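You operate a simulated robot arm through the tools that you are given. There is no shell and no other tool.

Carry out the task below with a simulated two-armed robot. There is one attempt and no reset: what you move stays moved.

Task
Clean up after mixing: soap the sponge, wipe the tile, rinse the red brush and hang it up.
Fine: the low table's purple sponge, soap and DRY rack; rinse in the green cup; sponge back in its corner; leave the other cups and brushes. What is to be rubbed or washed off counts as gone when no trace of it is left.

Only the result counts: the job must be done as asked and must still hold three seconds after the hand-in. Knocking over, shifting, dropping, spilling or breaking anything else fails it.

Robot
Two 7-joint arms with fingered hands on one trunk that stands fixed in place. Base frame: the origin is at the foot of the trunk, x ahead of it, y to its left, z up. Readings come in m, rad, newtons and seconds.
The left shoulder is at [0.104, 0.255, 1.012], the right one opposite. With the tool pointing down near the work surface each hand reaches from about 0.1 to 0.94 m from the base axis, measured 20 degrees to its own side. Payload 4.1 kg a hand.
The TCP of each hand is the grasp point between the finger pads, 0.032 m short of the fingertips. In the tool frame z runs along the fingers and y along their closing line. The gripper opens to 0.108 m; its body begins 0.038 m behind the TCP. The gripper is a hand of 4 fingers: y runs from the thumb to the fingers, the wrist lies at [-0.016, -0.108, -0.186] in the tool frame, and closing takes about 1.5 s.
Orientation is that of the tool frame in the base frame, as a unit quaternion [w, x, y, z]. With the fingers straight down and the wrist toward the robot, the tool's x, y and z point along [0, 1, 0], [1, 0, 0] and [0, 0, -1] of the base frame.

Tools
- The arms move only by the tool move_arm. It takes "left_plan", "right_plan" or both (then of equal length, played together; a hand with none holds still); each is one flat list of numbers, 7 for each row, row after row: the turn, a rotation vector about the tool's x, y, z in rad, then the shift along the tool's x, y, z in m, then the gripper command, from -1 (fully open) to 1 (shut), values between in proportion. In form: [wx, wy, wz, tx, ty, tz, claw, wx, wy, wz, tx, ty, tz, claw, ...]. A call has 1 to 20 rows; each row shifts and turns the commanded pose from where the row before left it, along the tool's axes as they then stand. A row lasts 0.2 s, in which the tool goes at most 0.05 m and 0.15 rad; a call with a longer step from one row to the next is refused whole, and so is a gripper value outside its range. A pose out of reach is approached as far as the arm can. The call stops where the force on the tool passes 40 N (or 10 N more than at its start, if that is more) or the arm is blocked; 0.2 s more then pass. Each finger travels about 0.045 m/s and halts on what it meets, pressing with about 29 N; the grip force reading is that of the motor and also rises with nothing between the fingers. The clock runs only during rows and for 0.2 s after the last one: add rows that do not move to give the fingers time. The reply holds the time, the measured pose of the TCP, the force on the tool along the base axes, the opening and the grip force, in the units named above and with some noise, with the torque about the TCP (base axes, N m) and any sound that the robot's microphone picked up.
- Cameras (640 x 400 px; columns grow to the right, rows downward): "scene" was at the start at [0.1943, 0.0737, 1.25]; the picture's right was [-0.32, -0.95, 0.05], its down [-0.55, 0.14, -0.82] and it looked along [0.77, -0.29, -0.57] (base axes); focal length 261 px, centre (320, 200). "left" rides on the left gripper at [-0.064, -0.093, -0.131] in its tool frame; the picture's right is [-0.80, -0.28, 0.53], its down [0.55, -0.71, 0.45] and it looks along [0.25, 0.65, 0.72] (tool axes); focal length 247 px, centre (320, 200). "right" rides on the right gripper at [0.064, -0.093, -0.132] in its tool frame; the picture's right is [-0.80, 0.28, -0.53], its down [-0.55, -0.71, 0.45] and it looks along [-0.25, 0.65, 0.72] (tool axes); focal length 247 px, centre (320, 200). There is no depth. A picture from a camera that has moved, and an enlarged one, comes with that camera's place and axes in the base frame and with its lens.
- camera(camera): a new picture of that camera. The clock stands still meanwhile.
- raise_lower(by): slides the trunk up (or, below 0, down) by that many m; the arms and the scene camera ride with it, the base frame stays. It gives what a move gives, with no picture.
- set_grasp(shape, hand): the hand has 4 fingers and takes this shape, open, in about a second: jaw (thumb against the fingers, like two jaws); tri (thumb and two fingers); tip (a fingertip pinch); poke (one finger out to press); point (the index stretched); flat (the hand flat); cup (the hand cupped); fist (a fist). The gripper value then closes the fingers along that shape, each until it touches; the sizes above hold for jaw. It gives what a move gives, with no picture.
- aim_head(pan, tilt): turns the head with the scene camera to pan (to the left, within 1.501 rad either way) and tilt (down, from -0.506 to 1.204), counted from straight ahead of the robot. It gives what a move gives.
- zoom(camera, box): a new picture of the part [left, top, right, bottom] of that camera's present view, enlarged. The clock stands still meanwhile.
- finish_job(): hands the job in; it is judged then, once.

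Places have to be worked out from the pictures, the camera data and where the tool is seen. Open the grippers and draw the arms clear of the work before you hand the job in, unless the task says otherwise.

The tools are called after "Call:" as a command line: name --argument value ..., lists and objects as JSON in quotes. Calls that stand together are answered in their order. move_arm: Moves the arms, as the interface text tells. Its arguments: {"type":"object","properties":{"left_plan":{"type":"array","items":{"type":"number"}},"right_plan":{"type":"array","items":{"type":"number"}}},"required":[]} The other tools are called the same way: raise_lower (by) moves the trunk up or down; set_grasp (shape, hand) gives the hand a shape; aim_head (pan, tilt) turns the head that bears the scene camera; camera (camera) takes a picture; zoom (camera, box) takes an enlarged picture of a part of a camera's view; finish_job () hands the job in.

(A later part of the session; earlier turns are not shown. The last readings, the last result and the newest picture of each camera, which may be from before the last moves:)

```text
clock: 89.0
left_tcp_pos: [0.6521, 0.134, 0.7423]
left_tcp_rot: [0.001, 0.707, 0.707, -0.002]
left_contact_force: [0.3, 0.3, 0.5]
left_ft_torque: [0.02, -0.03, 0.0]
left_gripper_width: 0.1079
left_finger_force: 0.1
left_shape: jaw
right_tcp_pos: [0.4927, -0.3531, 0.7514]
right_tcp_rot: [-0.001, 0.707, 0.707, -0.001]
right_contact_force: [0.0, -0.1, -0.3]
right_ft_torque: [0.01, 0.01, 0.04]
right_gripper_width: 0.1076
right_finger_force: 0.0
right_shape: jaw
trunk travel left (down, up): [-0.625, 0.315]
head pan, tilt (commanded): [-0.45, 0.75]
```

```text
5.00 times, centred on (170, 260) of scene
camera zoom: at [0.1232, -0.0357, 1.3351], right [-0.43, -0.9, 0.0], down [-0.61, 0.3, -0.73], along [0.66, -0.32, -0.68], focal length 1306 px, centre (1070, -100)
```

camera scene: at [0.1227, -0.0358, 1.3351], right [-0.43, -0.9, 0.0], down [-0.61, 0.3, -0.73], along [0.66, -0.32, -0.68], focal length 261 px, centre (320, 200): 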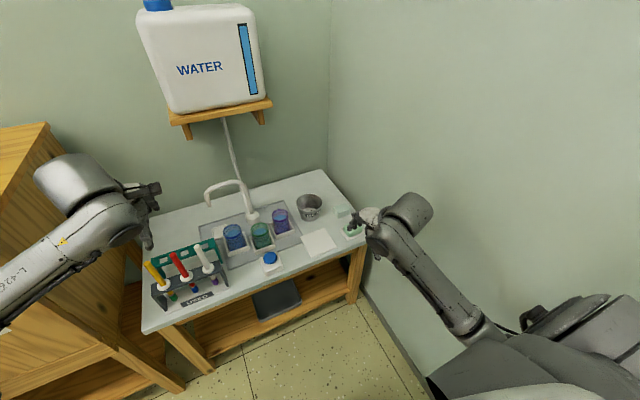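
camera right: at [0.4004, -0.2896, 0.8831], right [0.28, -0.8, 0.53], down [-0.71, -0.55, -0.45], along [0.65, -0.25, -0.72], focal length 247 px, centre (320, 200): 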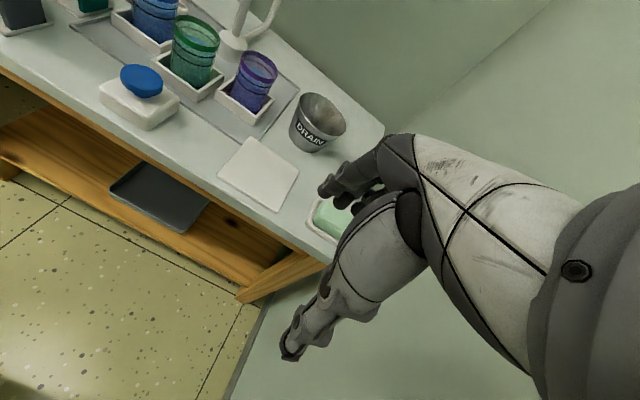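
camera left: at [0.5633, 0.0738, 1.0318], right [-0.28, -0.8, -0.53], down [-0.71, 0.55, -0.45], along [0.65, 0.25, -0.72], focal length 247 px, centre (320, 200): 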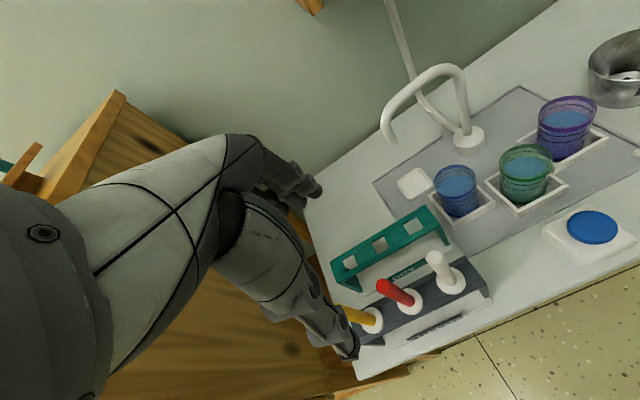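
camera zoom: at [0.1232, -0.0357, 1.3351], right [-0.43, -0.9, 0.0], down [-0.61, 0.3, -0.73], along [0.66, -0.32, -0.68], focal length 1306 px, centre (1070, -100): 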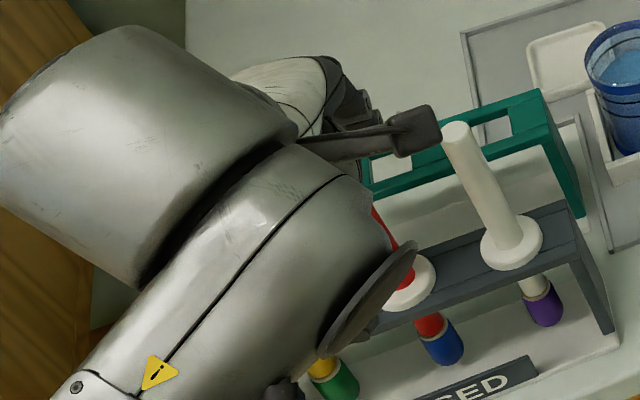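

Fingers straddle the handle top. I close the left hand.

Call:
move_arm --left_plan '[0, 0, 0, 0, 0, 0, -0.6, 0, 0, 0, 0, 0, 0, -0.2, 0, 0, 0, 0, 0, 0, 0.2, 0, 0, 0, 0, 0, 0, 0.6, 0, 0, 0, 0, 0, 0, 1, 0, 0, 0, 0, 0, 0, 1, 0, 0, 0, 0, 0, 0, 1, 0, 0, 0, 0, 0, 0, 1, 0, 0, 0, 0, 0, 0, 1, 0, 0, 0, 0, 0, 0, 1]'

Call:
zoom --camera "left" --box '[220, 130, 460, 350]'

Call:
zoom --camera "scene" --box '[120, 220, 220, 300]'

```text
clock: 91.2
left_tcp_pos: [0.6519, 0.1346, 0.7434]
left_tcp_rot: [0.001, 0.707, 0.708, -0.002]
left_contact_force: [1.0, 1.0, 0.8]
left_ft_torque: [0.01, -0.01, -0.02]
left_gripper_width: 0.0062
left_finger_force: 28.6
left_shape: jaw
right_tcp_pos: [0.4929, -0.3534, 0.751]
right_tcp_rot: [0.0, 0.707, 0.707, -0.001]
right_contact_force: [0.0, -0.7, -0.3]
right_ft_torque: [-0.04, 0.02, 0.01]
right_gripper_width: 0.1077
right_finger_force: 0.1
right_shape: jaw
trunk travel left (down, up): [-0.625, 0.315]
head pan, tilt (commanded): [-0.45, 0.75]
```

```text
1.82 times, centred on (340, 240) of left
camera zoom: at [0.5593, 0.0708, 0.875], right [-0.28, -0.8, -0.53], down [-0.71, 0.55, -0.45], along [0.65, 0.25, -0.72], focal length 449 px, centre (284, 127)
```

zoom: 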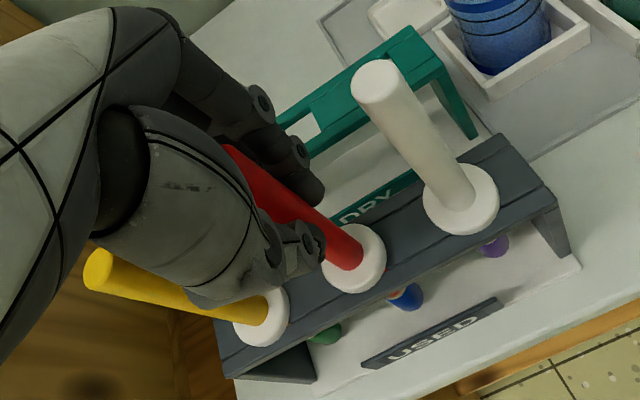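

```text
5.00 times, centred on (170, 260) of scene
camera zoom: at [0.1231, -0.0357, 1.3351], right [-0.43, -0.9, 0.0], down [-0.61, 0.3, -0.73], along [0.66, -0.32, -0.68], focal length 1306 px, centre (1070, -100)
```

zoom: 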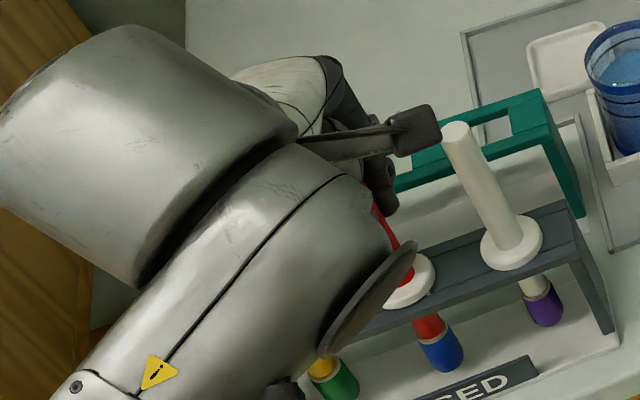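

Gripped, though the width reads only 6 mm. I lift 2 cm to check that the brush comes along.

Call:
move_arm --left_plan '[0, 0, 0, 0, 0, -0.005, 1, 0, 0, 0, 0, 0, -0.005, 1, 0, 0, 0, 0, 0, -0.01, 1, 0, 0, 0, 0, 0, 0, 1]'

Call:
zoom --camera "left" --box '[220, 130, 460, 350]'

Call:
zoom --camera "scene" --box '[120, 220, 220, 300]'

```text
clock: 92.2
left_tcp_pos: [0.6517, 0.135, 0.7645]
left_tcp_rot: [0.0, 0.707, 0.707, -0.002]
left_contact_force: [-0.2, 0.0, -0.2]
left_ft_torque: [-0.01, 0.0, 0.03]
left_gripper_width: 0.0061
left_finger_force: 29.0
left_shape: jaw
right_tcp_pos: [0.4938, -0.3533, 0.7508]
right_tcp_rot: [0.0, 0.706, 0.708, 0.0]
right_contact_force: [-0.1, -0.1, -0.3]
right_ft_torque: [-0.03, -0.02, 0.0]
right_gripper_width: 0.1075
right_finger_force: 0.0
right_shape: jaw
trunk travel left (down, up): [-0.625, 0.315]
head pan, tilt (commanded): [-0.45, 0.75]
```

```text
1.82 times, centred on (340, 240) of left
camera zoom: at [0.5589, 0.0704, 0.8961], right [-0.28, -0.8, -0.53], down [-0.71, 0.55, -0.45], along [0.65, 0.25, -0.72], focal length 449 px, centre (284, 127)
```

zoom: 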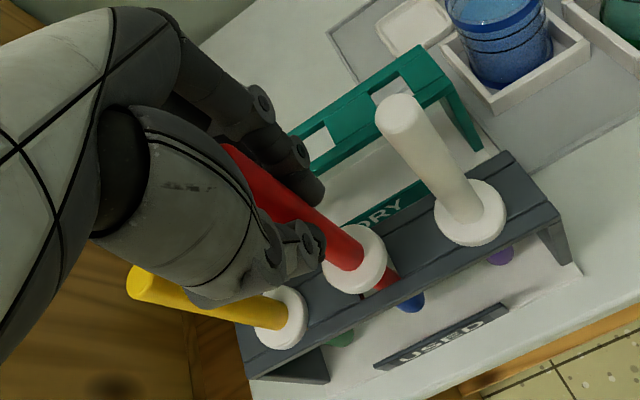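

```text
5.00 times, centred on (170, 260) of scene
camera zoom: at [0.1233, -0.0356, 1.3351], right [-0.43, -0.9, 0.0], down [-0.61, 0.3, -0.73], along [0.66, -0.32, -0.68], focal length 1306 px, centre (1070, -100)
```

zoom: 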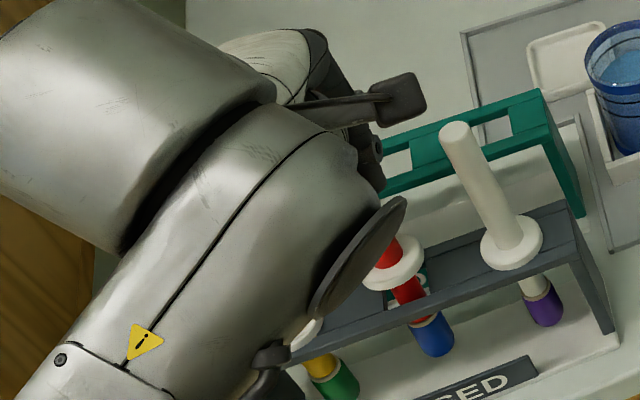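

The brush comes along, upright. I lift it straight out of the rack.

Call:
move_arm --left_plan '[0, 0, 0, 0, 0, -0.02, 1, 0, 0, 0, 0, 0, -0.02, 1, 0, 0, 0, 0, 0, -0.02, 1, 0, 0, 0, 0, 0, -0.02, 1, 0, 0, 0, 0, 0, -0.02, 1, 0, 0, 0, 0, 0, -0.02, 1, 0, 0, 0, 0, 0, -0.02, 1, 0, 0, 0, 0, 0, 0, 1]'

Call:
camera --camera "left"

Call:
zoom --camera "scene" --box '[110, 190, 230, 300]'

Call:
zoom --camera "right" --box '[0, 0, 200, 120]'

```text
clock: 94.0
left_tcp_pos: [0.6526, 0.1348, 0.905]
left_tcp_rot: [0.001, 0.707, 0.707, -0.001]
left_contact_force: [-1.2, 0.9, -1.1]
left_ft_torque: [0.0, 0.0, -0.01]
left_gripper_width: 0.006
left_finger_force: 28.9
left_shape: jaw
right_tcp_pos: [0.494, -0.3524, 0.7505]
right_tcp_rot: [0.0, 0.706, 0.708, -0.001]
right_contact_force: [-0.3, 0.7, -0.1]
right_ft_torque: [0.02, 0.0, 0.01]
right_gripper_width: 0.1077
right_finger_force: 0.0
right_shape: jaw
trunk travel left (down, up): [-0.625, 0.315]
head pan, tilt (commanded): [-0.45, 0.75]
```

```text
taken
camera left: at [0.56, 0.0704, 1.0367], right [-0.28, -0.8, -0.53], down [-0.71, 0.55, -0.45], along [0.65, 0.25, -0.72], focal length 247 px, centre (320, 200)
```

left: 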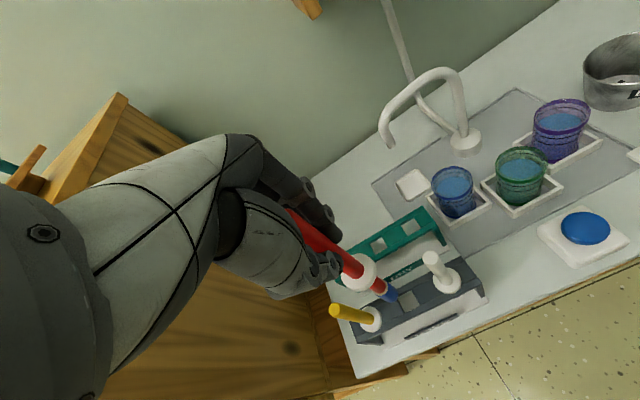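

```text
3.64 times, centred on (170, 245) of scene
camera zoom: at [0.1233, -0.0355, 1.3351], right [-0.43, -0.9, 0.0], down [-0.61, 0.3, -0.73], along [0.66, -0.32, -0.68], focal length 950 px, centre (866, 36)
```

zoom: 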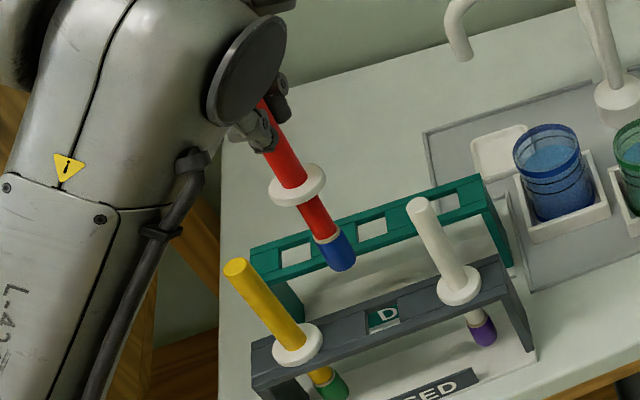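

```text
3.20 times, centred on (100, 60) of right
camera zoom: at [0.4006, -0.2895, 0.883], right [0.29, -0.8, 0.53], down [-0.71, -0.55, -0.45], along [0.65, -0.25, -0.72], focal length 790 px, centre (1024, 648)
```

zoom: 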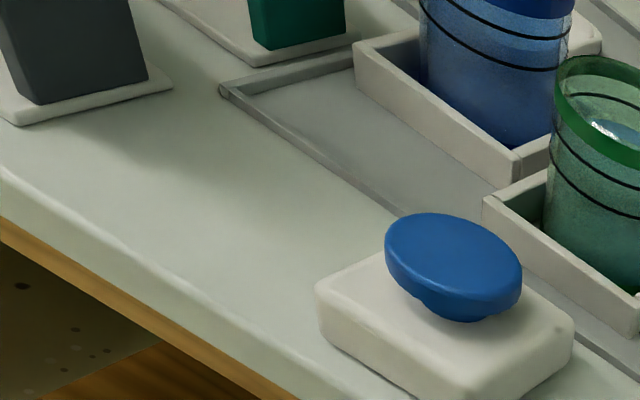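

The brush is free, blue paint at its tip. I move it forward past the white brush and then across to above the green cup.

Call:
move_arm --left_plan '[0, 0, 0, 0, 0.02, 0, 1, 0, 0, 0, 0, 0.02, 0, 1, 0, 0, 0, 0, 0.02, 0, 1, 0, 0, 0, -0.03, 0.005, 0, 1, 0, 0, 0, -0.03, 0.005, 0, 1, 0, 0, 0, -0.03, 0.005, 0, 1, 0, 0, 0, -0.03, 0.005, 0, 1, 0, 0, 0, -0.03, 0.005, 0, 1, 0, 0, 0, -0.03, 0.005, 0, 1, 0, 0, 0, -0.03, 0.005, 0, 1, 0, 0, 0, -0.03, 0.005, 0, 1, 0, 0, 0, 0, 0, 0, 1]'

Call:
camera --camera "left"

Call:
zoom --camera "scene" --box '[190, 170, 310, 270]'

Call:
zoom --camera "right" --box '[60, 0, 340, 180]'

```text
clock: 96.6
left_tcp_pos: [0.7487, -0.1046, 0.9053]
left_tcp_rot: [0.001, 0.707, 0.707, -0.001]
left_contact_force: [-0.6, 0.3, -0.9]
left_ft_torque: [-0.04, -0.02, 0.01]
left_gripper_width: 0.0057
left_finger_force: 29.4
left_shape: jaw
right_tcp_pos: [0.4918, -0.3527, 0.7516]
right_tcp_rot: [0.0, 0.707, 0.707, -0.001]
right_contact_force: [-0.8, 0.3, 0.3]
right_ft_torque: [-0.04, 0.03, -0.02]
right_gripper_width: 0.1075
right_finger_force: 0.1
right_shape: jaw
trunk travel left (down, up): [-0.625, 0.315]
head pan, tilt (commanded): [-0.45, 0.75]
```

```text
taken
camera left: at [0.6563, -0.1691, 1.0371], right [-0.28, -0.8, -0.53], down [-0.71, 0.55, -0.45], along [0.65, 0.25, -0.72], focal length 247 px, centre (320, 200)
```

left: 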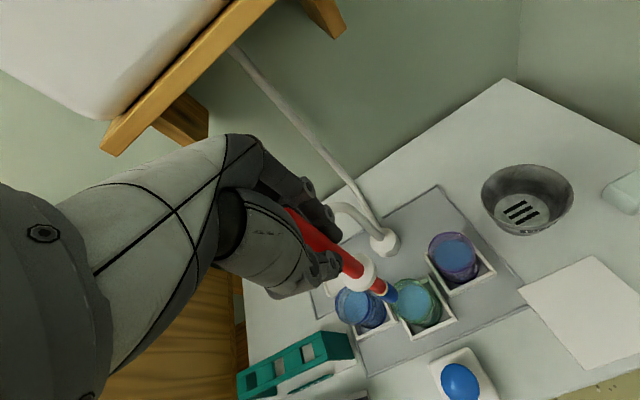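

```text
4.00 times, centred on (250, 220) of scene
camera zoom: at [0.1233, -0.035, 1.3351], right [-0.43, -0.9, 0.0], down [-0.61, 0.3, -0.73], along [0.66, -0.32, -0.68], focal length 1045 px, centre (600, 120)
```

zoom: 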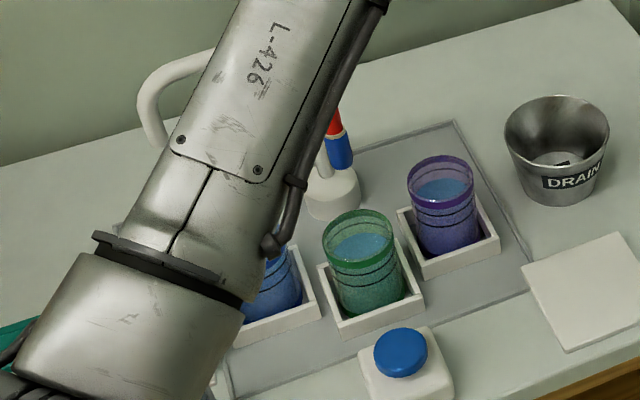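

```text
2.22 times, centred on (200, 90) of right
camera zoom: at [0.4006, -0.2892, 0.8831], right [0.29, -0.8, 0.53], down [-0.71, -0.55, -0.45], along [0.65, -0.25, -0.72], focal length 549 px, centre (587, 444)
```

zoom: 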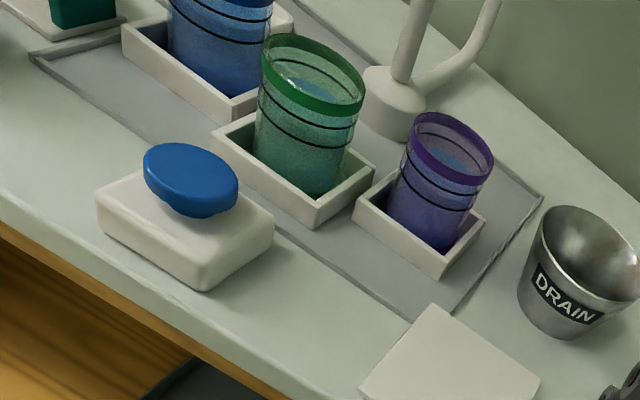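

The brush tip is right above the green cup (centre about [0.752, −0.105]). I lower it into the water.

Call:
move_arm --left_plan '[0, 0, 0, 0, 0.0035, 0.02, 1, 0, 0, 0, 0, 0, 0.02, 1, 0, 0, 0, 0, 0, 0.02, 1, 0, 0, 0, 0, 0, 0.02, 1, 0, 0, 0, 0, 0, 0.015, 1, 0, 0, 0, 0, 0, 0, 1]'

Call:
camera --camera "left"

Call:
zoom --camera "scene" --box '[220, 190, 300, 260]'

Call:
zoom --camera "right" --box '[100, 0, 300, 130]'

```text
clock: 98.0
left_tcp_pos: [0.7531, -0.1055, 0.8105]
left_tcp_rot: [0.001, 0.707, 0.707, -0.001]
left_contact_force: [0.2, -0.9, 0.1]
left_ft_torque: [-0.03, -0.01, 0.0]
left_gripper_width: 0.0062
left_finger_force: 29.3
left_shape: jaw
right_tcp_pos: [0.4923, -0.3517, 0.7506]
right_tcp_rot: [-0.001, 0.707, 0.708, -0.001]
right_contact_force: [0.3, -0.1, -0.4]
right_ft_torque: [0.0, 0.01, -0.01]
right_gripper_width: 0.1077
right_finger_force: 0.2
right_shape: jaw
trunk travel left (down, up): [-0.625, 0.315]
head pan, tilt (commanded): [-0.45, 0.75]
```

```text
taken
camera left: at [0.6614, -0.1703, 0.9423], right [-0.28, -0.8, -0.53], down [-0.71, 0.55, -0.45], along [0.65, 0.25, -0.72], focal length 247 px, centre (320, 200)
```

left: 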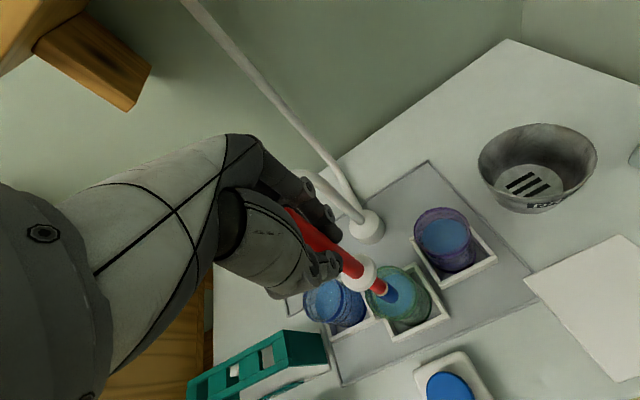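

```text
5.71 times, centred on (260, 225) of scene
camera zoom: at [0.1232, -0.0357, 1.3351], right [-0.43, -0.9, 0.0], down [-0.61, 0.3, -0.73], along [0.66, -0.32, -0.68], focal length 1492 px, centre (663, 57)
```

zoom: 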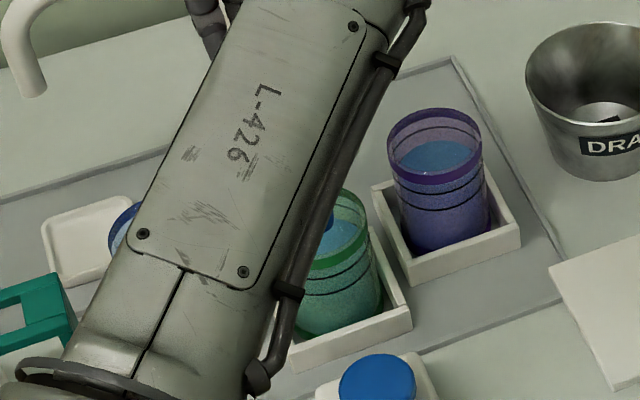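

```text
3.08 times, centred on (200, 65) of right
camera zoom: at [0.4005, -0.2896, 0.883], right [0.28, -0.8, 0.53], down [-0.71, -0.55, -0.45], along [0.65, -0.25, -0.72], focal length 760 px, centre (689, 615)
```

zoom: 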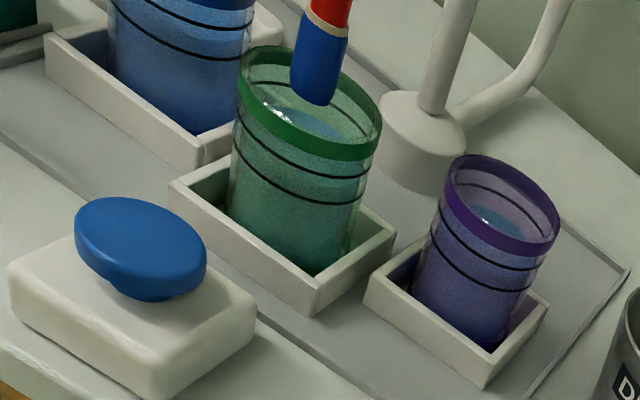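

The tip is centred in the rim. I lower it into the water by 5 cm.

Call:
move_arm --left_plan '[0, 0, 0, 0, 0, 0.012, 1, 0, 0, 0, 0, 0, 0.012, 1, 0, 0, 0, 0, 0, 0.012, 1, 0, 0, 0, 0, 0, 0.012, 1, 0, 0, 0, 0, 0, 0, 1]'

Call:
zoom --camera "right" --box '[120, 0, 280, 110]'

Call:
zoom --camera "left" --box '[270, 190, 470, 350]'

```text
clock: 99.2
left_tcp_pos: [0.759, -0.0974, 0.7615]
left_tcp_rot: [0.0, 0.704, 0.71, 0.003]
left_contact_force: [0.0, -1.0, 0.3]
left_ft_torque: [0.01, 0.01, 0.01]
left_gripper_width: 0.0061
left_finger_force: 28.8
left_shape: jaw
right_tcp_pos: [0.4933, -0.3527, 0.7506]
right_tcp_rot: [-0.001, 0.707, 0.707, -0.001]
right_contact_force: [-0.4, -0.5, -1.4]
right_ft_torque: [-0.02, 0.01, 0.02]
right_gripper_width: 0.1077
right_finger_force: 0.1
right_shape: jaw
trunk travel left (down, up): [-0.625, 0.315]
head pan, tilt (commanded): [-0.45, 0.75]
```

```text
3.64 times, centred on (200, 55) of right
camera zoom: at [0.4005, -0.2897, 0.883], right [0.28, -0.8, 0.53], down [-0.71, -0.55, -0.45], along [0.65, -0.25, -0.72], focal length 898 px, centre (756, 727)
```

zoom: 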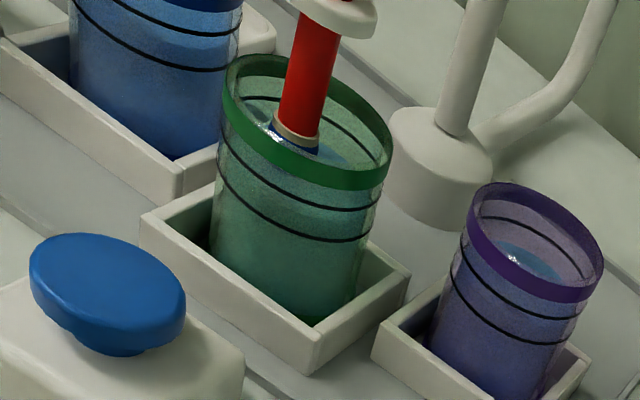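

```text
2.50 times, centred on (370, 270) of left
camera zoom: at [0.6661, -0.1645, 0.8934], right [-0.28, -0.8, -0.53], down [-0.71, 0.55, -0.45], along [0.65, 0.25, -0.72], focal length 617 px, centre (195, 25)
```

zoom: 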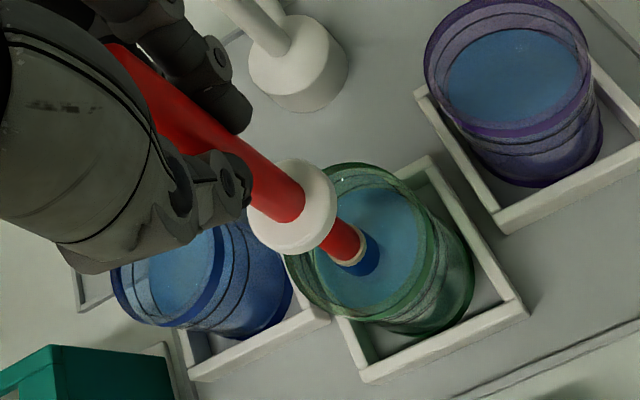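

The bristles are under water (ferrule at the surface); the arm deviates by about 1 cm here, perhaps near a joint limit, but no force. I swirl gently.

Call:
move_arm --left_plan '[0, 0, 0, 0, -0.006, 0, 1, 0, 0, 0, -0.004, 0, 0, 1, 0, 0, 0, 0, 0.008, 0, 1, 0, 0, 0, 0.004, 0, 0, 1, 0, 0, 0, 0, -0.008, 0, 1, 0, 0, 0, -0.004, 0, 0, 1, 0, 0, 0, 0, 0.006, 0, 1, 0, 0, 0, 0, 0, 0, 1]'

Call:
zoom --camera "right" --box '[120, 0, 280, 110]'

Call:
zoom --camera "left" --box '[270, 190, 470, 350]'

Call:
camera --camera "scene"

```text
clock: 101.0
left_tcp_pos: [0.7646, -0.087, 0.7575]
left_tcp_rot: [-0.006, 0.7, 0.714, 0.008]
left_contact_force: [-0.8, 0.0, -0.7]
left_ft_torque: [-0.03, -0.04, -0.04]
left_gripper_width: 0.006
left_finger_force: 29.0
left_shape: jaw
right_tcp_pos: [0.493, -0.3533, 0.7503]
right_tcp_rot: [-0.001, 0.706, 0.708, 0.0]
right_contact_force: [0.5, -0.2, -0.3]
right_ft_torque: [0.01, -0.02, -0.01]
right_gripper_width: 0.1076
right_finger_force: 0.1
right_shape: jaw
trunk travel left (down, up): [-0.625, 0.315]
head pan, tilt (commanded): [-0.45, 0.75]
```

```text
3.64 times, centred on (200, 55) of right
camera zoom: at [0.4005, -0.2897, 0.883], right [0.28, -0.8, 0.53], down [-0.71, -0.55, -0.45], along [0.65, -0.25, -0.72], focal length 898 px, centre (756, 727)
```

zoom: 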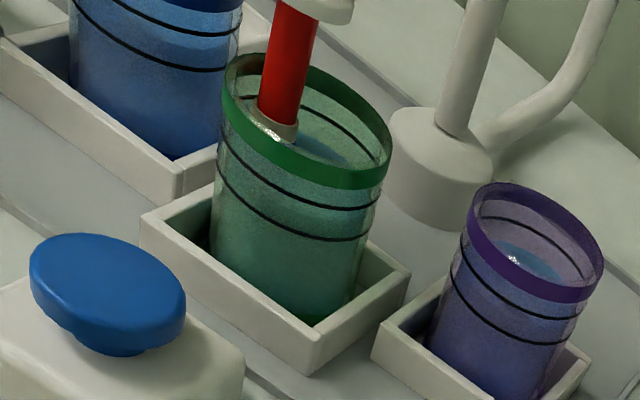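

```text
2.50 times, centred on (370, 270) of left
camera zoom: at [0.6724, -0.1562, 0.8875], right [-0.26, -0.79, -0.55], down [-0.71, 0.54, -0.44], along [0.65, 0.28, -0.71], focal length 617 px, centre (195, 25)
```

zoom: 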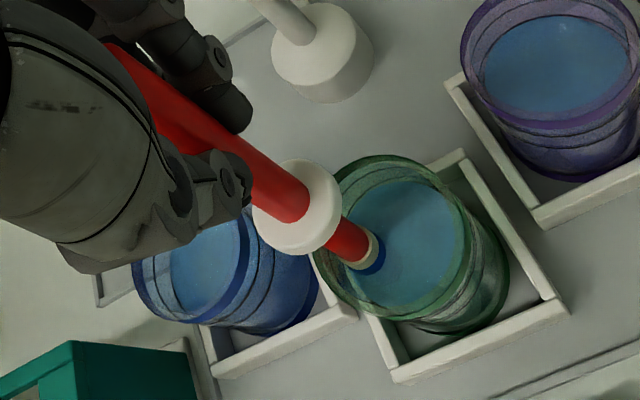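

```text
taken
camera scene: at [0.1231, -0.0358, 1.3351], right [-0.43, -0.9, 0.0], down [-0.61, 0.3, -0.73], along [0.66, -0.32, -0.68], focal length 261 px, centre (320, 200)
```

scene: 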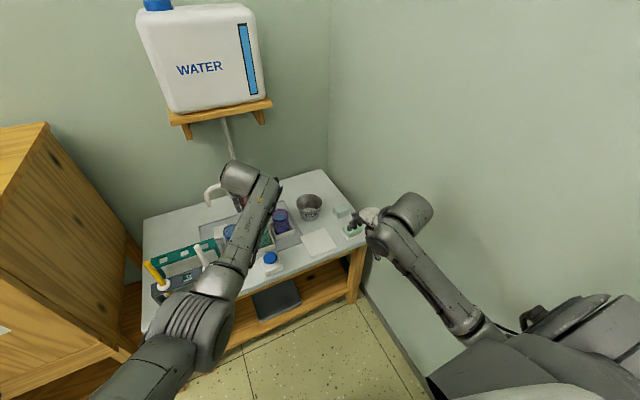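

The arm drifts toward the cup's left wall — it is near a joint limit in this orientation. I raise the brush straight out before it touches.

Call:
move_arm --left_plan '[0, 0, 0, 0.002, 0, -0.012, 1, 0, 0, 0, 0.002, 0, -0.012, 1, 0, 0, 0, 0, 0, -0.015, 1, 0, 0, 0, 0, 0, -0.015, 1, 0, 0, 0, 0, 0, -0.02, 1, 0, 0, 0, 0, 0, -0.02, 1, 0, 0, 0, 0, 0, 0, 1]'

Call:
zoom --camera "right" --box '[120, 0, 280, 110]'

Call:
zoom --camera "left" --box '[270, 190, 470, 350]'

```text
clock: 102.8
left_tcp_pos: [0.7685, -0.0787, 0.8585]
left_tcp_rot: [-0.003, 0.697, 0.717, 0.013]
left_contact_force: [-0.5, -0.5, -0.1]
left_ft_torque: [0.02, 0.0, 0.01]
left_gripper_width: 0.006
left_finger_force: 29.4
left_shape: jaw
right_tcp_pos: [0.4919, -0.3528, 0.7504]
right_tcp_rot: [0.0, 0.707, 0.708, 0.0]
right_contact_force: [0.1, 0.2, 0.3]
right_ft_torque: [0.0, -0.02, -0.03]
right_gripper_width: 0.1076
right_finger_force: 0.1
right_shape: jaw
trunk travel left (down, up): [-0.625, 0.315]
head pan, tilt (commanded): [-0.45, 0.75]
stopped in row 7 (left hand): the arm was blocked; the commanded pose is now the measured one
```

```text
3.64 times, centred on (200, 55) of right
camera zoom: at [0.4007, -0.2895, 0.8829], right [0.29, -0.8, 0.53], down [-0.71, -0.55, -0.45], along [0.65, -0.25, -0.72], focal length 898 px, centre (756, 727)
```

zoom: 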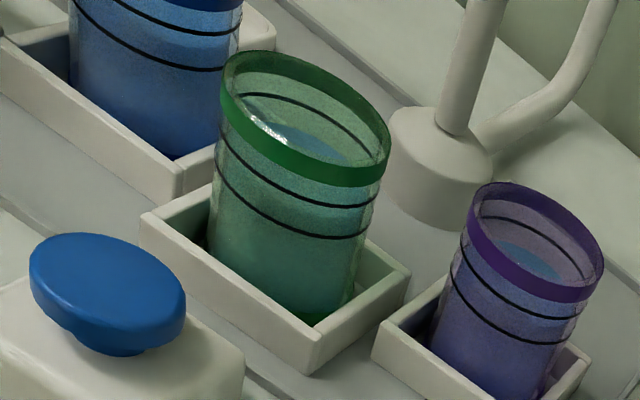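

```text
2.50 times, centred on (370, 270) of left
camera zoom: at [0.676, -0.1482, 0.9874], right [-0.25, -0.79, -0.55], down [-0.72, 0.54, -0.45], along [0.65, 0.28, -0.7], focal length 617 px, centre (195, 25)
```

zoom: 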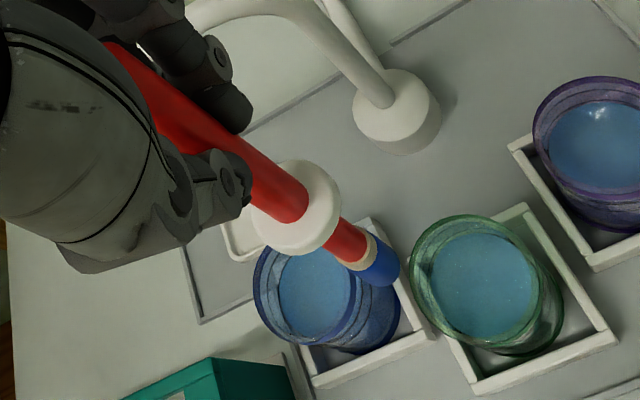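

The brush is out but still blue, and the left arm is likely pressing against the chest because the hand's yaw forces the elbow inward. I turn the hand about the vertical by −35° so that the wrist lies toward the left shoulder.

Call:
move_arm --left_plan '[0.0011, -0.0044, 0.1065, 0, 0, -0.004, 1, 0.0011, -0.0044, 0.1065, 0, 0, -0.004, 1, 0.0011, -0.0044, 0.1065, 0, 0, -0.004, 1, 0.0011, -0.0044, 0.1065, 0, 0, -0.004, 1, 0.0011, -0.0044, 0.1065, 0, 0, -0.004, 1, 0.0011, -0.0044, 0.1065, 0, 0, 0, 1, 0, 0, 0, 0, 0, 0, 1]'

Call:
camera --camera "scene"

Call:
camera --camera "left"

Call:
camera --camera "right"

```text
clock: 104.4
left_tcp_pos: [0.7659, -0.0813, 0.8784]
left_tcp_rot: [0.003, 0.888, 0.46, -0.002]
left_contact_force: [-0.3, 0.5, -0.2]
left_ft_torque: [0.0, 0.0, -0.01]
left_gripper_width: 0.0058
left_finger_force: 28.8
left_shape: jaw
right_tcp_pos: [0.4931, -0.3528, 0.7514]
right_tcp_rot: [-0.001, 0.706, 0.708, 0.0]
right_contact_force: [0.3, -0.3, -0.2]
right_ft_torque: [0.02, 0.02, 0.0]
right_gripper_width: 0.1078
right_finger_force: 0.0
right_shape: jaw
trunk travel left (down, up): [-0.625, 0.315]
head pan, tilt (commanded): [-0.45, 0.75]
```

```text
taken
camera scene: at [0.1231, -0.036, 1.3351], right [-0.43, -0.9, 0.0], down [-0.61, 0.3, -0.73], along [0.66, -0.32, -0.68], focal length 261 px, centre (320, 200)
```

scene: 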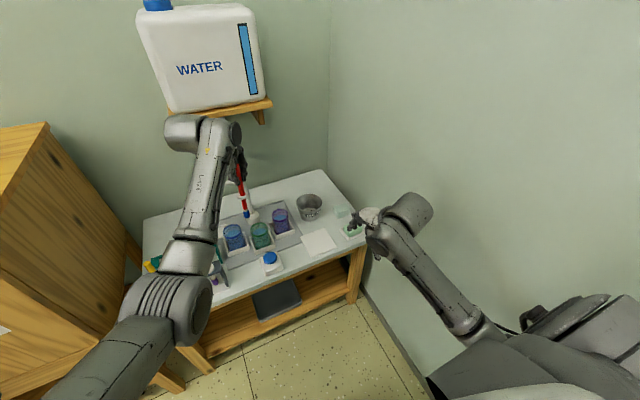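

```text
taken
camera left: at [0.6533, -0.0808, 1.0092], right [-0.69, -0.49, -0.53], down [-0.26, 0.85, -0.45], along [0.67, -0.17, -0.72], focal length 247 px, centre (320, 200)
```

left: 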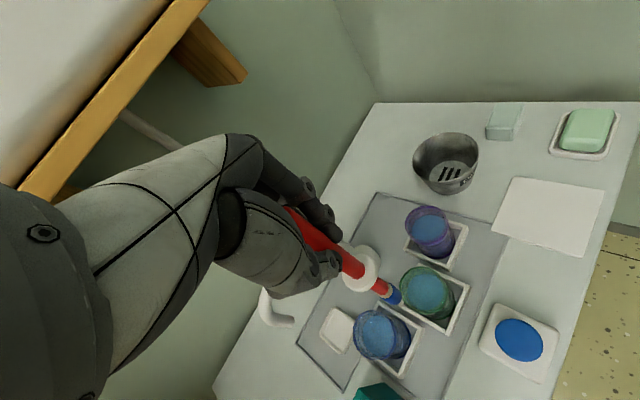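

```text
taken
camera right: at [0.4005, -0.2898, 0.8829], right [0.28, -0.8, 0.53], down [-0.71, -0.55, -0.45], along [0.65, -0.25, -0.72], focal length 247 px, centre (320, 200)
```

right: 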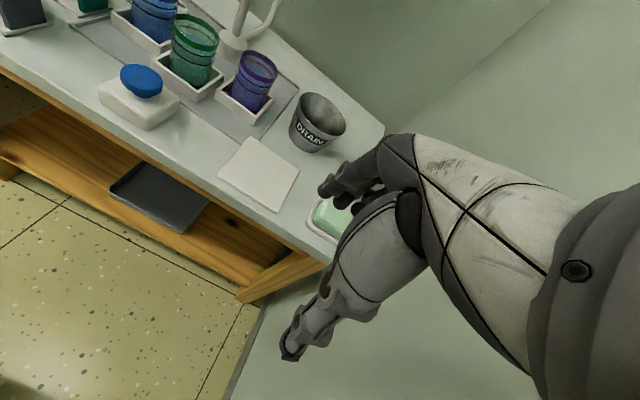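

The arm tracks properly now, and the scene camera has a clear view of the brush. I zoom in on the brush and cups.

Call:
zoom --camera "scene" --box '[210, 160, 300, 260]'

Call:
zoom --camera "left" --box '[310, 180, 490, 360]'

```text
4.00 times, centred on (255, 210) of scene
camera zoom: at [0.1231, -0.036, 1.3351], right [-0.43, -0.9, 0.0], down [-0.61, 0.3, -0.73], along [0.66, -0.32, -0.68], focal length 1045 px, centre (580, 160)
```

zoom: 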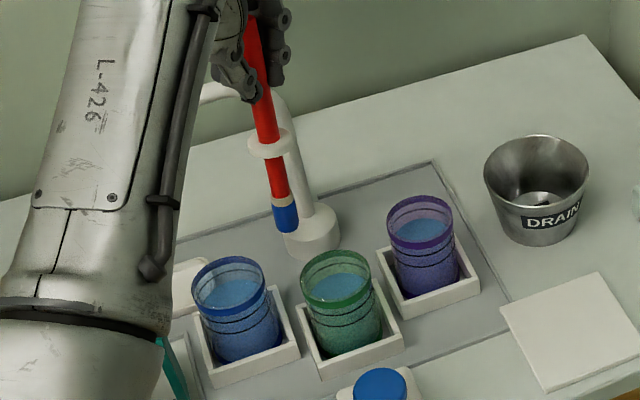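

```text
2.22 times, centred on (400, 270) of left
camera zoom: at [0.6533, -0.0808, 1.0092], right [-0.69, -0.49, -0.53], down [-0.26, 0.85, -0.45], along [0.67, -0.17, -0.72], focal length 549 px, centre (142, 44)
```

zoom: 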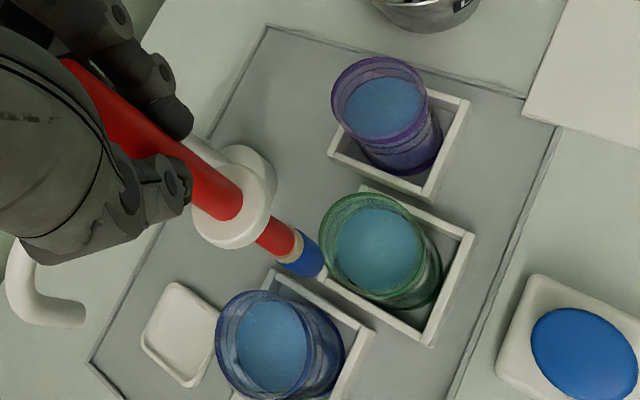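

The brush still shows blue bristles; the cup has not moved. I move over the cup's centre and dip again in this better orientation.

Call:
move_arm --left_plan '[0, 0, 0, -0.013, 0.00125, 0, 1, 0, 0, 0, -0.013, 0.00125, 0, 1, 0, 0, 0, 0, 0, 0.015, 1, 0, 0, 0, 0, 0, 0.015, 1, 0, 0, 0, 0, 0, 0.015, 1, 0, 0, 0, 0, 0, 0.015, 1, 0, 0, 0, 0, 0, 0, 1]'

Call:
zoom --camera "scene" --box '[210, 170, 300, 260]'

Call:
zoom --camera "right" --box '[120, 0, 280, 110]'

```text
clock: 106.0
left_tcp_pos: [0.7525, -0.1028, 0.818]
left_tcp_rot: [0.002, 0.888, 0.46, -0.002]
left_contact_force: [0.2, -0.2, -1.0]
left_ft_torque: [-0.02, 0.0, 0.0]
left_gripper_width: 0.0061
left_finger_force: 28.8
left_shape: jaw
right_tcp_pos: [0.4927, -0.3531, 0.7513]
right_tcp_rot: [0.0, 0.707, 0.707, -0.001]
right_contact_force: [0.4, -0.4, -0.5]
right_ft_torque: [0.02, -0.01, -0.02]
right_gripper_width: 0.1077
right_finger_force: 0.0
right_shape: jaw
trunk travel left (down, up): [-0.625, 0.315]
head pan, tilt (commanded): [-0.45, 0.75]
```

```text
4.44 times, centred on (255, 215) of scene
camera zoom: at [0.1231, -0.0358, 1.3351], right [-0.43, -0.9, 0.0], down [-0.61, 0.3, -0.73], along [0.66, -0.32, -0.68], focal length 1161 px, centre (609, 133)
```

zoom: 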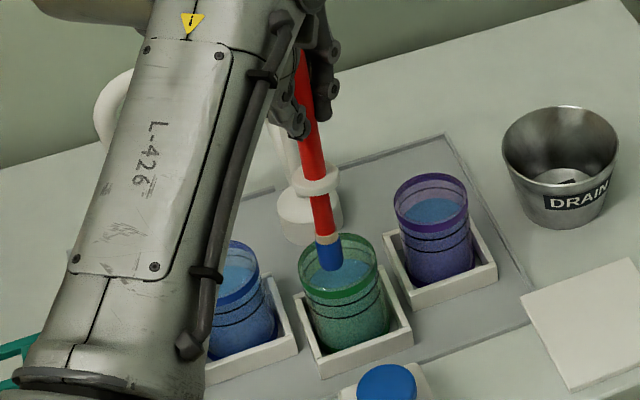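

```text
3.64 times, centred on (200, 55) of right
camera zoom: at [0.4005, -0.2897, 0.883], right [0.28, -0.8, 0.53], down [-0.71, -0.55, -0.45], along [0.65, -0.25, -0.72], focal length 898 px, centre (756, 727)
```

zoom: 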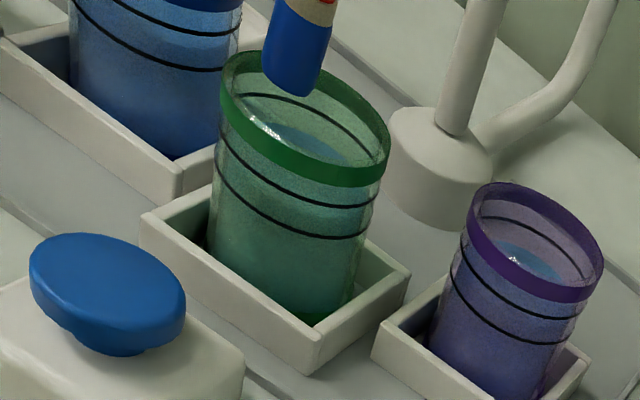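

Centred. I lower into the water and swirl in small circles.

Call:
move_arm --left_plan '[0, 0, 0, 0, 0, 0.015, 1, 0, 0, 0, 0, 0, 0.015, 1, 0, 0, 0, 0, 0, 0.015, 1, 0, 0, 0, 0, 0, 0.015, 1, 0, 0, 0, 0, 0, 0.006, 1, 0, 0, 0, 0, 0, 0, 1]'

Call:
zoom --camera "scene" --box '[220, 180, 290, 250]'

Call:
zoom --camera "right" --box '[120, 0, 280, 110]'

Call:
zoom --camera "left" --box '[300, 180, 460, 330]'

```text
clock: 107.4
left_tcp_pos: [0.7535, -0.1033, 0.7533]
left_tcp_rot: [0.002, 0.887, 0.462, -0.001]
left_contact_force: [0.6, 0.0, -0.4]
left_ft_torque: [0.03, 0.05, 0.01]
left_gripper_width: 0.0061
left_finger_force: 29.6
left_shape: jaw
right_tcp_pos: [0.4943, -0.353, 0.7512]
right_tcp_rot: [0.0, 0.707, 0.707, 0.0]
right_contact_force: [-0.8, 0.6, 0.0]
right_ft_torque: [0.01, 0.04, 0.03]
right_gripper_width: 0.1076
right_finger_force: 0.1
right_shape: jaw
trunk travel left (down, up): [-0.625, 0.315]
head pan, tilt (commanded): [-0.45, 0.75]
```

```text
5.71 times, centred on (255, 215) of scene
camera zoom: at [0.1233, -0.0358, 1.3351], right [-0.43, -0.9, 0.0], down [-0.61, 0.3, -0.73], along [0.66, -0.32, -0.68], focal length 1492 px, centre (691, 114)
```

zoom: 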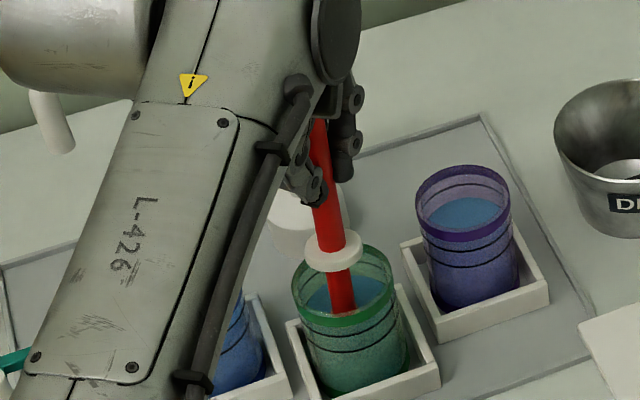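

```text
3.64 times, centred on (200, 55) of right
camera zoom: at [0.4006, -0.2897, 0.8829], right [0.28, -0.8, 0.53], down [-0.71, -0.55, -0.45], along [0.65, -0.25, -0.72], focal length 898 px, centre (756, 727)
```

zoom: 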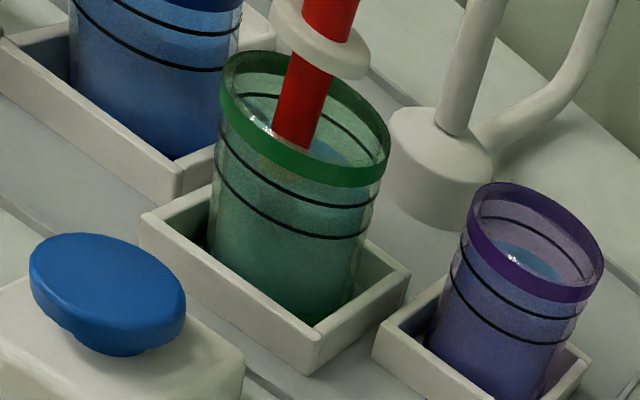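

```text
2.67 times, centred on (380, 255) of left
camera zoom: at [0.6407, -0.1025, 0.8835], right [-0.69, -0.49, -0.53], down [-0.26, 0.85, -0.45], along [0.67, -0.17, -0.72], focal length 659 px, centre (160, 53)
```

zoom: 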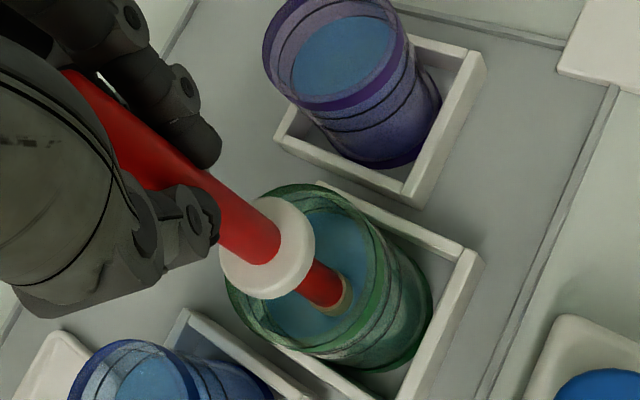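

Tracking is good and the bristles are fully under water. I swirl the brush in two small circles.

Call:
move_arm --left_plan '[0, 0, 0, 0.009, 0, 0, 1, 0, 0, 0, -0.0026, 0.0064, 0, 1, 0, 0, 0, -0.0064, 0.0026, 0, 1, 0, 0, 0, -0.0064, -0.0026, 0, 1, 0, 0, 0, -0.0026, -0.0064, 0, 1, 0, 0, 0, 0.0026, -0.0064, 0, 1, 0, 0, 0, 0.0064, -0.0026, 0, 1, 0, 0, 0, 0.0064, 0.0026, 0, 1, 0, 0, 0, 0.0026, 0.0064, 0, 1, 0, 0, 0, -0.0026, 0.0064, 0, 1, 0, 0, 0, -0.0064, 0.0026, 0, 1, 0, 0, 0, -0.0064, -0.0026, 0, 1, 0, 0, 0, -0.0026, -0.0064, 0, 1, 0, 0, 0, 0.0026, -0.0064, 0, 1, 0, 0, 0, 0.0064, -0.0026, 0, 1, 0, 0, 0, 0.0064, 0.0026, 0, 1, 0, 0, 0, 0.0026, 0.0064, 0, 1, 0, 0, 0, -0.009, 0, 0, 1, 0, 0, 0, 0, 0, 0, 1]'

Call:
zoom --camera "right" --box '[120, 0, 280, 110]'

Call:
zoom --camera "scene" --box '[220, 180, 290, 250]'

```text
clock: 111.4
left_tcp_pos: [0.7532, -0.103, 0.7519]
left_tcp_rot: [0.002, 0.887, 0.461, -0.002]
left_contact_force: [0.9, 0.0, -0.1]
left_ft_torque: [0.01, 0.04, -0.01]
left_gripper_width: 0.0062
left_finger_force: 29.1
left_shape: jaw
right_tcp_pos: [0.4952, -0.3523, 0.752]
right_tcp_rot: [-0.001, 0.707, 0.708, -0.001]
right_contact_force: [0.5, 0.1, 1.0]
right_ft_torque: [0.0, -0.02, 0.02]
right_gripper_width: 0.1078
right_finger_force: 0.0
right_shape: jaw
trunk travel left (down, up): [-0.625, 0.315]
head pan, tilt (commanded): [-0.45, 0.75]
```

```text
3.64 times, centred on (200, 55) of right
camera zoom: at [0.4007, -0.2896, 0.8829], right [0.29, -0.8, 0.53], down [-0.71, -0.55, -0.45], along [0.65, -0.25, -0.72], focal length 898 px, centre (756, 727)
```

zoom: 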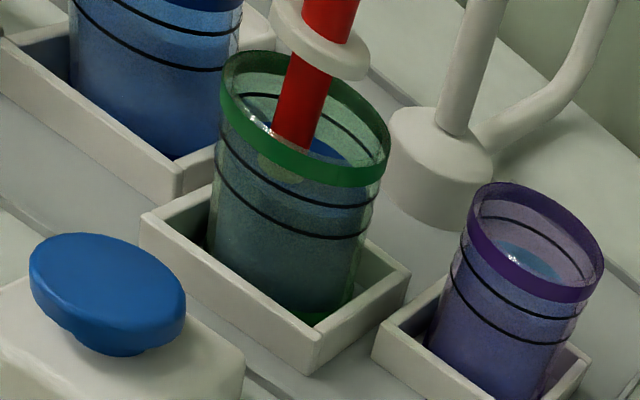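

```text
5.71 times, centred on (255, 215) of scene
camera zoom: at [0.1235, -0.0356, 1.3351], right [-0.43, -0.9, 0.0], down [-0.61, 0.3, -0.73], along [0.66, -0.32, -0.68], focal length 1492 px, centre (691, 114)
```

zoom: 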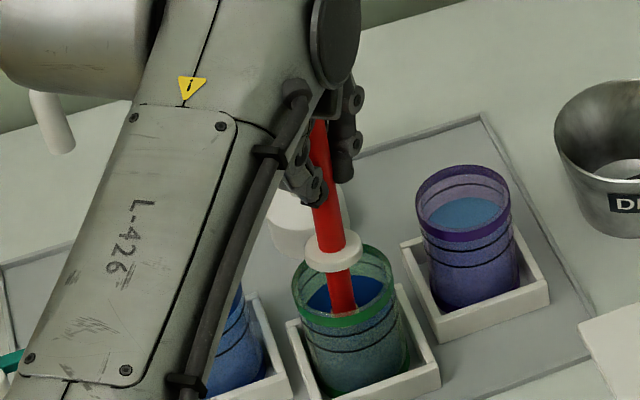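

The water turned deep blue: the paint is washing off. I swirl once more and then raise the brush just above the rim to inspect it.

Call:
move_arm --left_plan '[0, 0, 0, 0.009, 0, 0, 1, 0, 0, 0, -0.0026, 0.0064, 0, 1, 0, 0, 0, -0.0064, 0.0026, 0, 1, 0, 0, 0, -0.0064, -0.0026, 0, 1, 0, 0, 0, -0.0026, -0.0064, 0, 1, 0, 0, 0, 0.0026, -0.0064, 0, 1, 0, 0, 0, 0.0064, -0.0026, 0, 1, 0, 0, 0, 0.0064, 0.0026, 0, 1, 0, 0, 0, 0.0026, 0.0064, 0, 1, 0, 0, 0, -0.009, 0, 0, 1, 0, 0, 0, 0, 0, -0.01, 1, 0, 0, 0, 0, 0, -0.015, 1, 0, 0, 0, 0, 0, -0.015, 1, 0, 0, 0, 0, 0, -0.015, 1, 0, 0, 0, 0, 0, -0.015, 1, 0, 0, 0, 0, 0, -0.015, 1, 0, 0, 0, 0, 0, -0.01, 1, 0, 0, 0, 0, 0, 0, 1]'

Call:
zoom --camera "right" --box '[120, 0, 280, 110]'

Call:
zoom --camera "scene" --box '[220, 180, 290, 250]'

Call:
zoom --camera "left" --box '[320, 200, 460, 320]'

```text
clock: 115.2
left_tcp_pos: [0.7535, -0.1046, 0.8469]
left_tcp_rot: [0.001, 0.887, 0.461, -0.002]
left_contact_force: [0.1, -0.7, 0.1]
left_ft_torque: [0.0, 0.03, -0.01]
left_gripper_width: 0.0061
left_finger_force: 28.6
left_shape: jaw
right_tcp_pos: [0.4935, -0.3525, 0.7512]
right_tcp_rot: [-0.001, 0.706, 0.708, 0.0]
right_contact_force: [0.2, -0.5, -0.6]
right_ft_torque: [0.0, -0.04, 0.02]
right_gripper_width: 0.1078
right_finger_force: 0.1
right_shape: jaw
trunk travel left (down, up): [-0.625, 0.315]
head pan, tilt (commanded): [-0.45, 0.75]
```

```text
3.64 times, centred on (200, 55) of right
camera zoom: at [0.4006, -0.2897, 0.8829], right [0.29, -0.8, 0.53], down [-0.71, -0.55, -0.45], along [0.65, -0.25, -0.72], focal length 898 px, centre (756, 727)
```

zoom: 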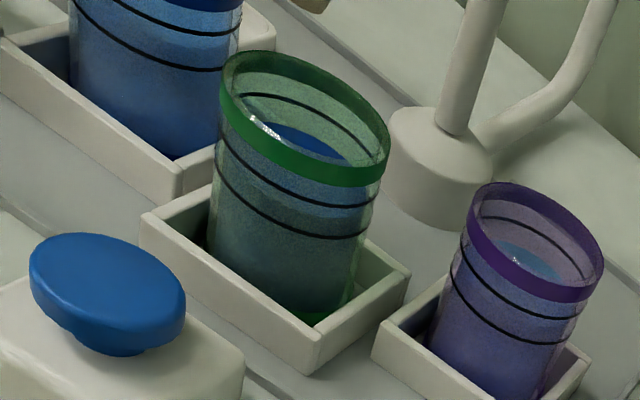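

```text
5.71 times, centred on (255, 215) of scene
camera zoom: at [0.1233, -0.0357, 1.3351], right [-0.43, -0.9, 0.0], down [-0.61, 0.3, -0.73], along [0.66, -0.32, -0.68], focal length 1492 px, centre (691, 114)
```

zoom: 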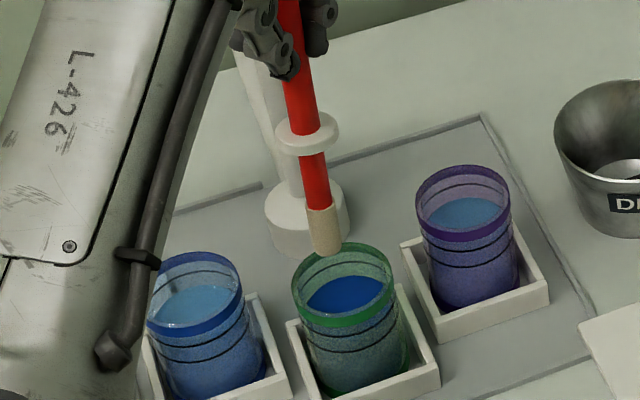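

```text
3.33 times, centred on (390, 260) of left
camera zoom: at [0.6401, -0.1034, 0.9788], right [-0.69, -0.49, -0.53], down [-0.26, 0.85, -0.45], along [0.67, -0.17, -0.72], focal length 823 px, centre (87, 0)
```

zoom: 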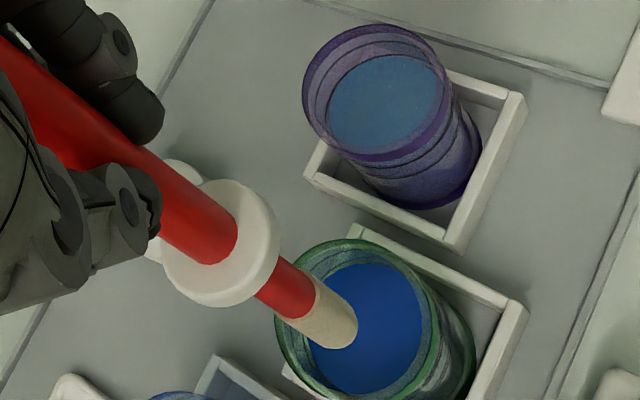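

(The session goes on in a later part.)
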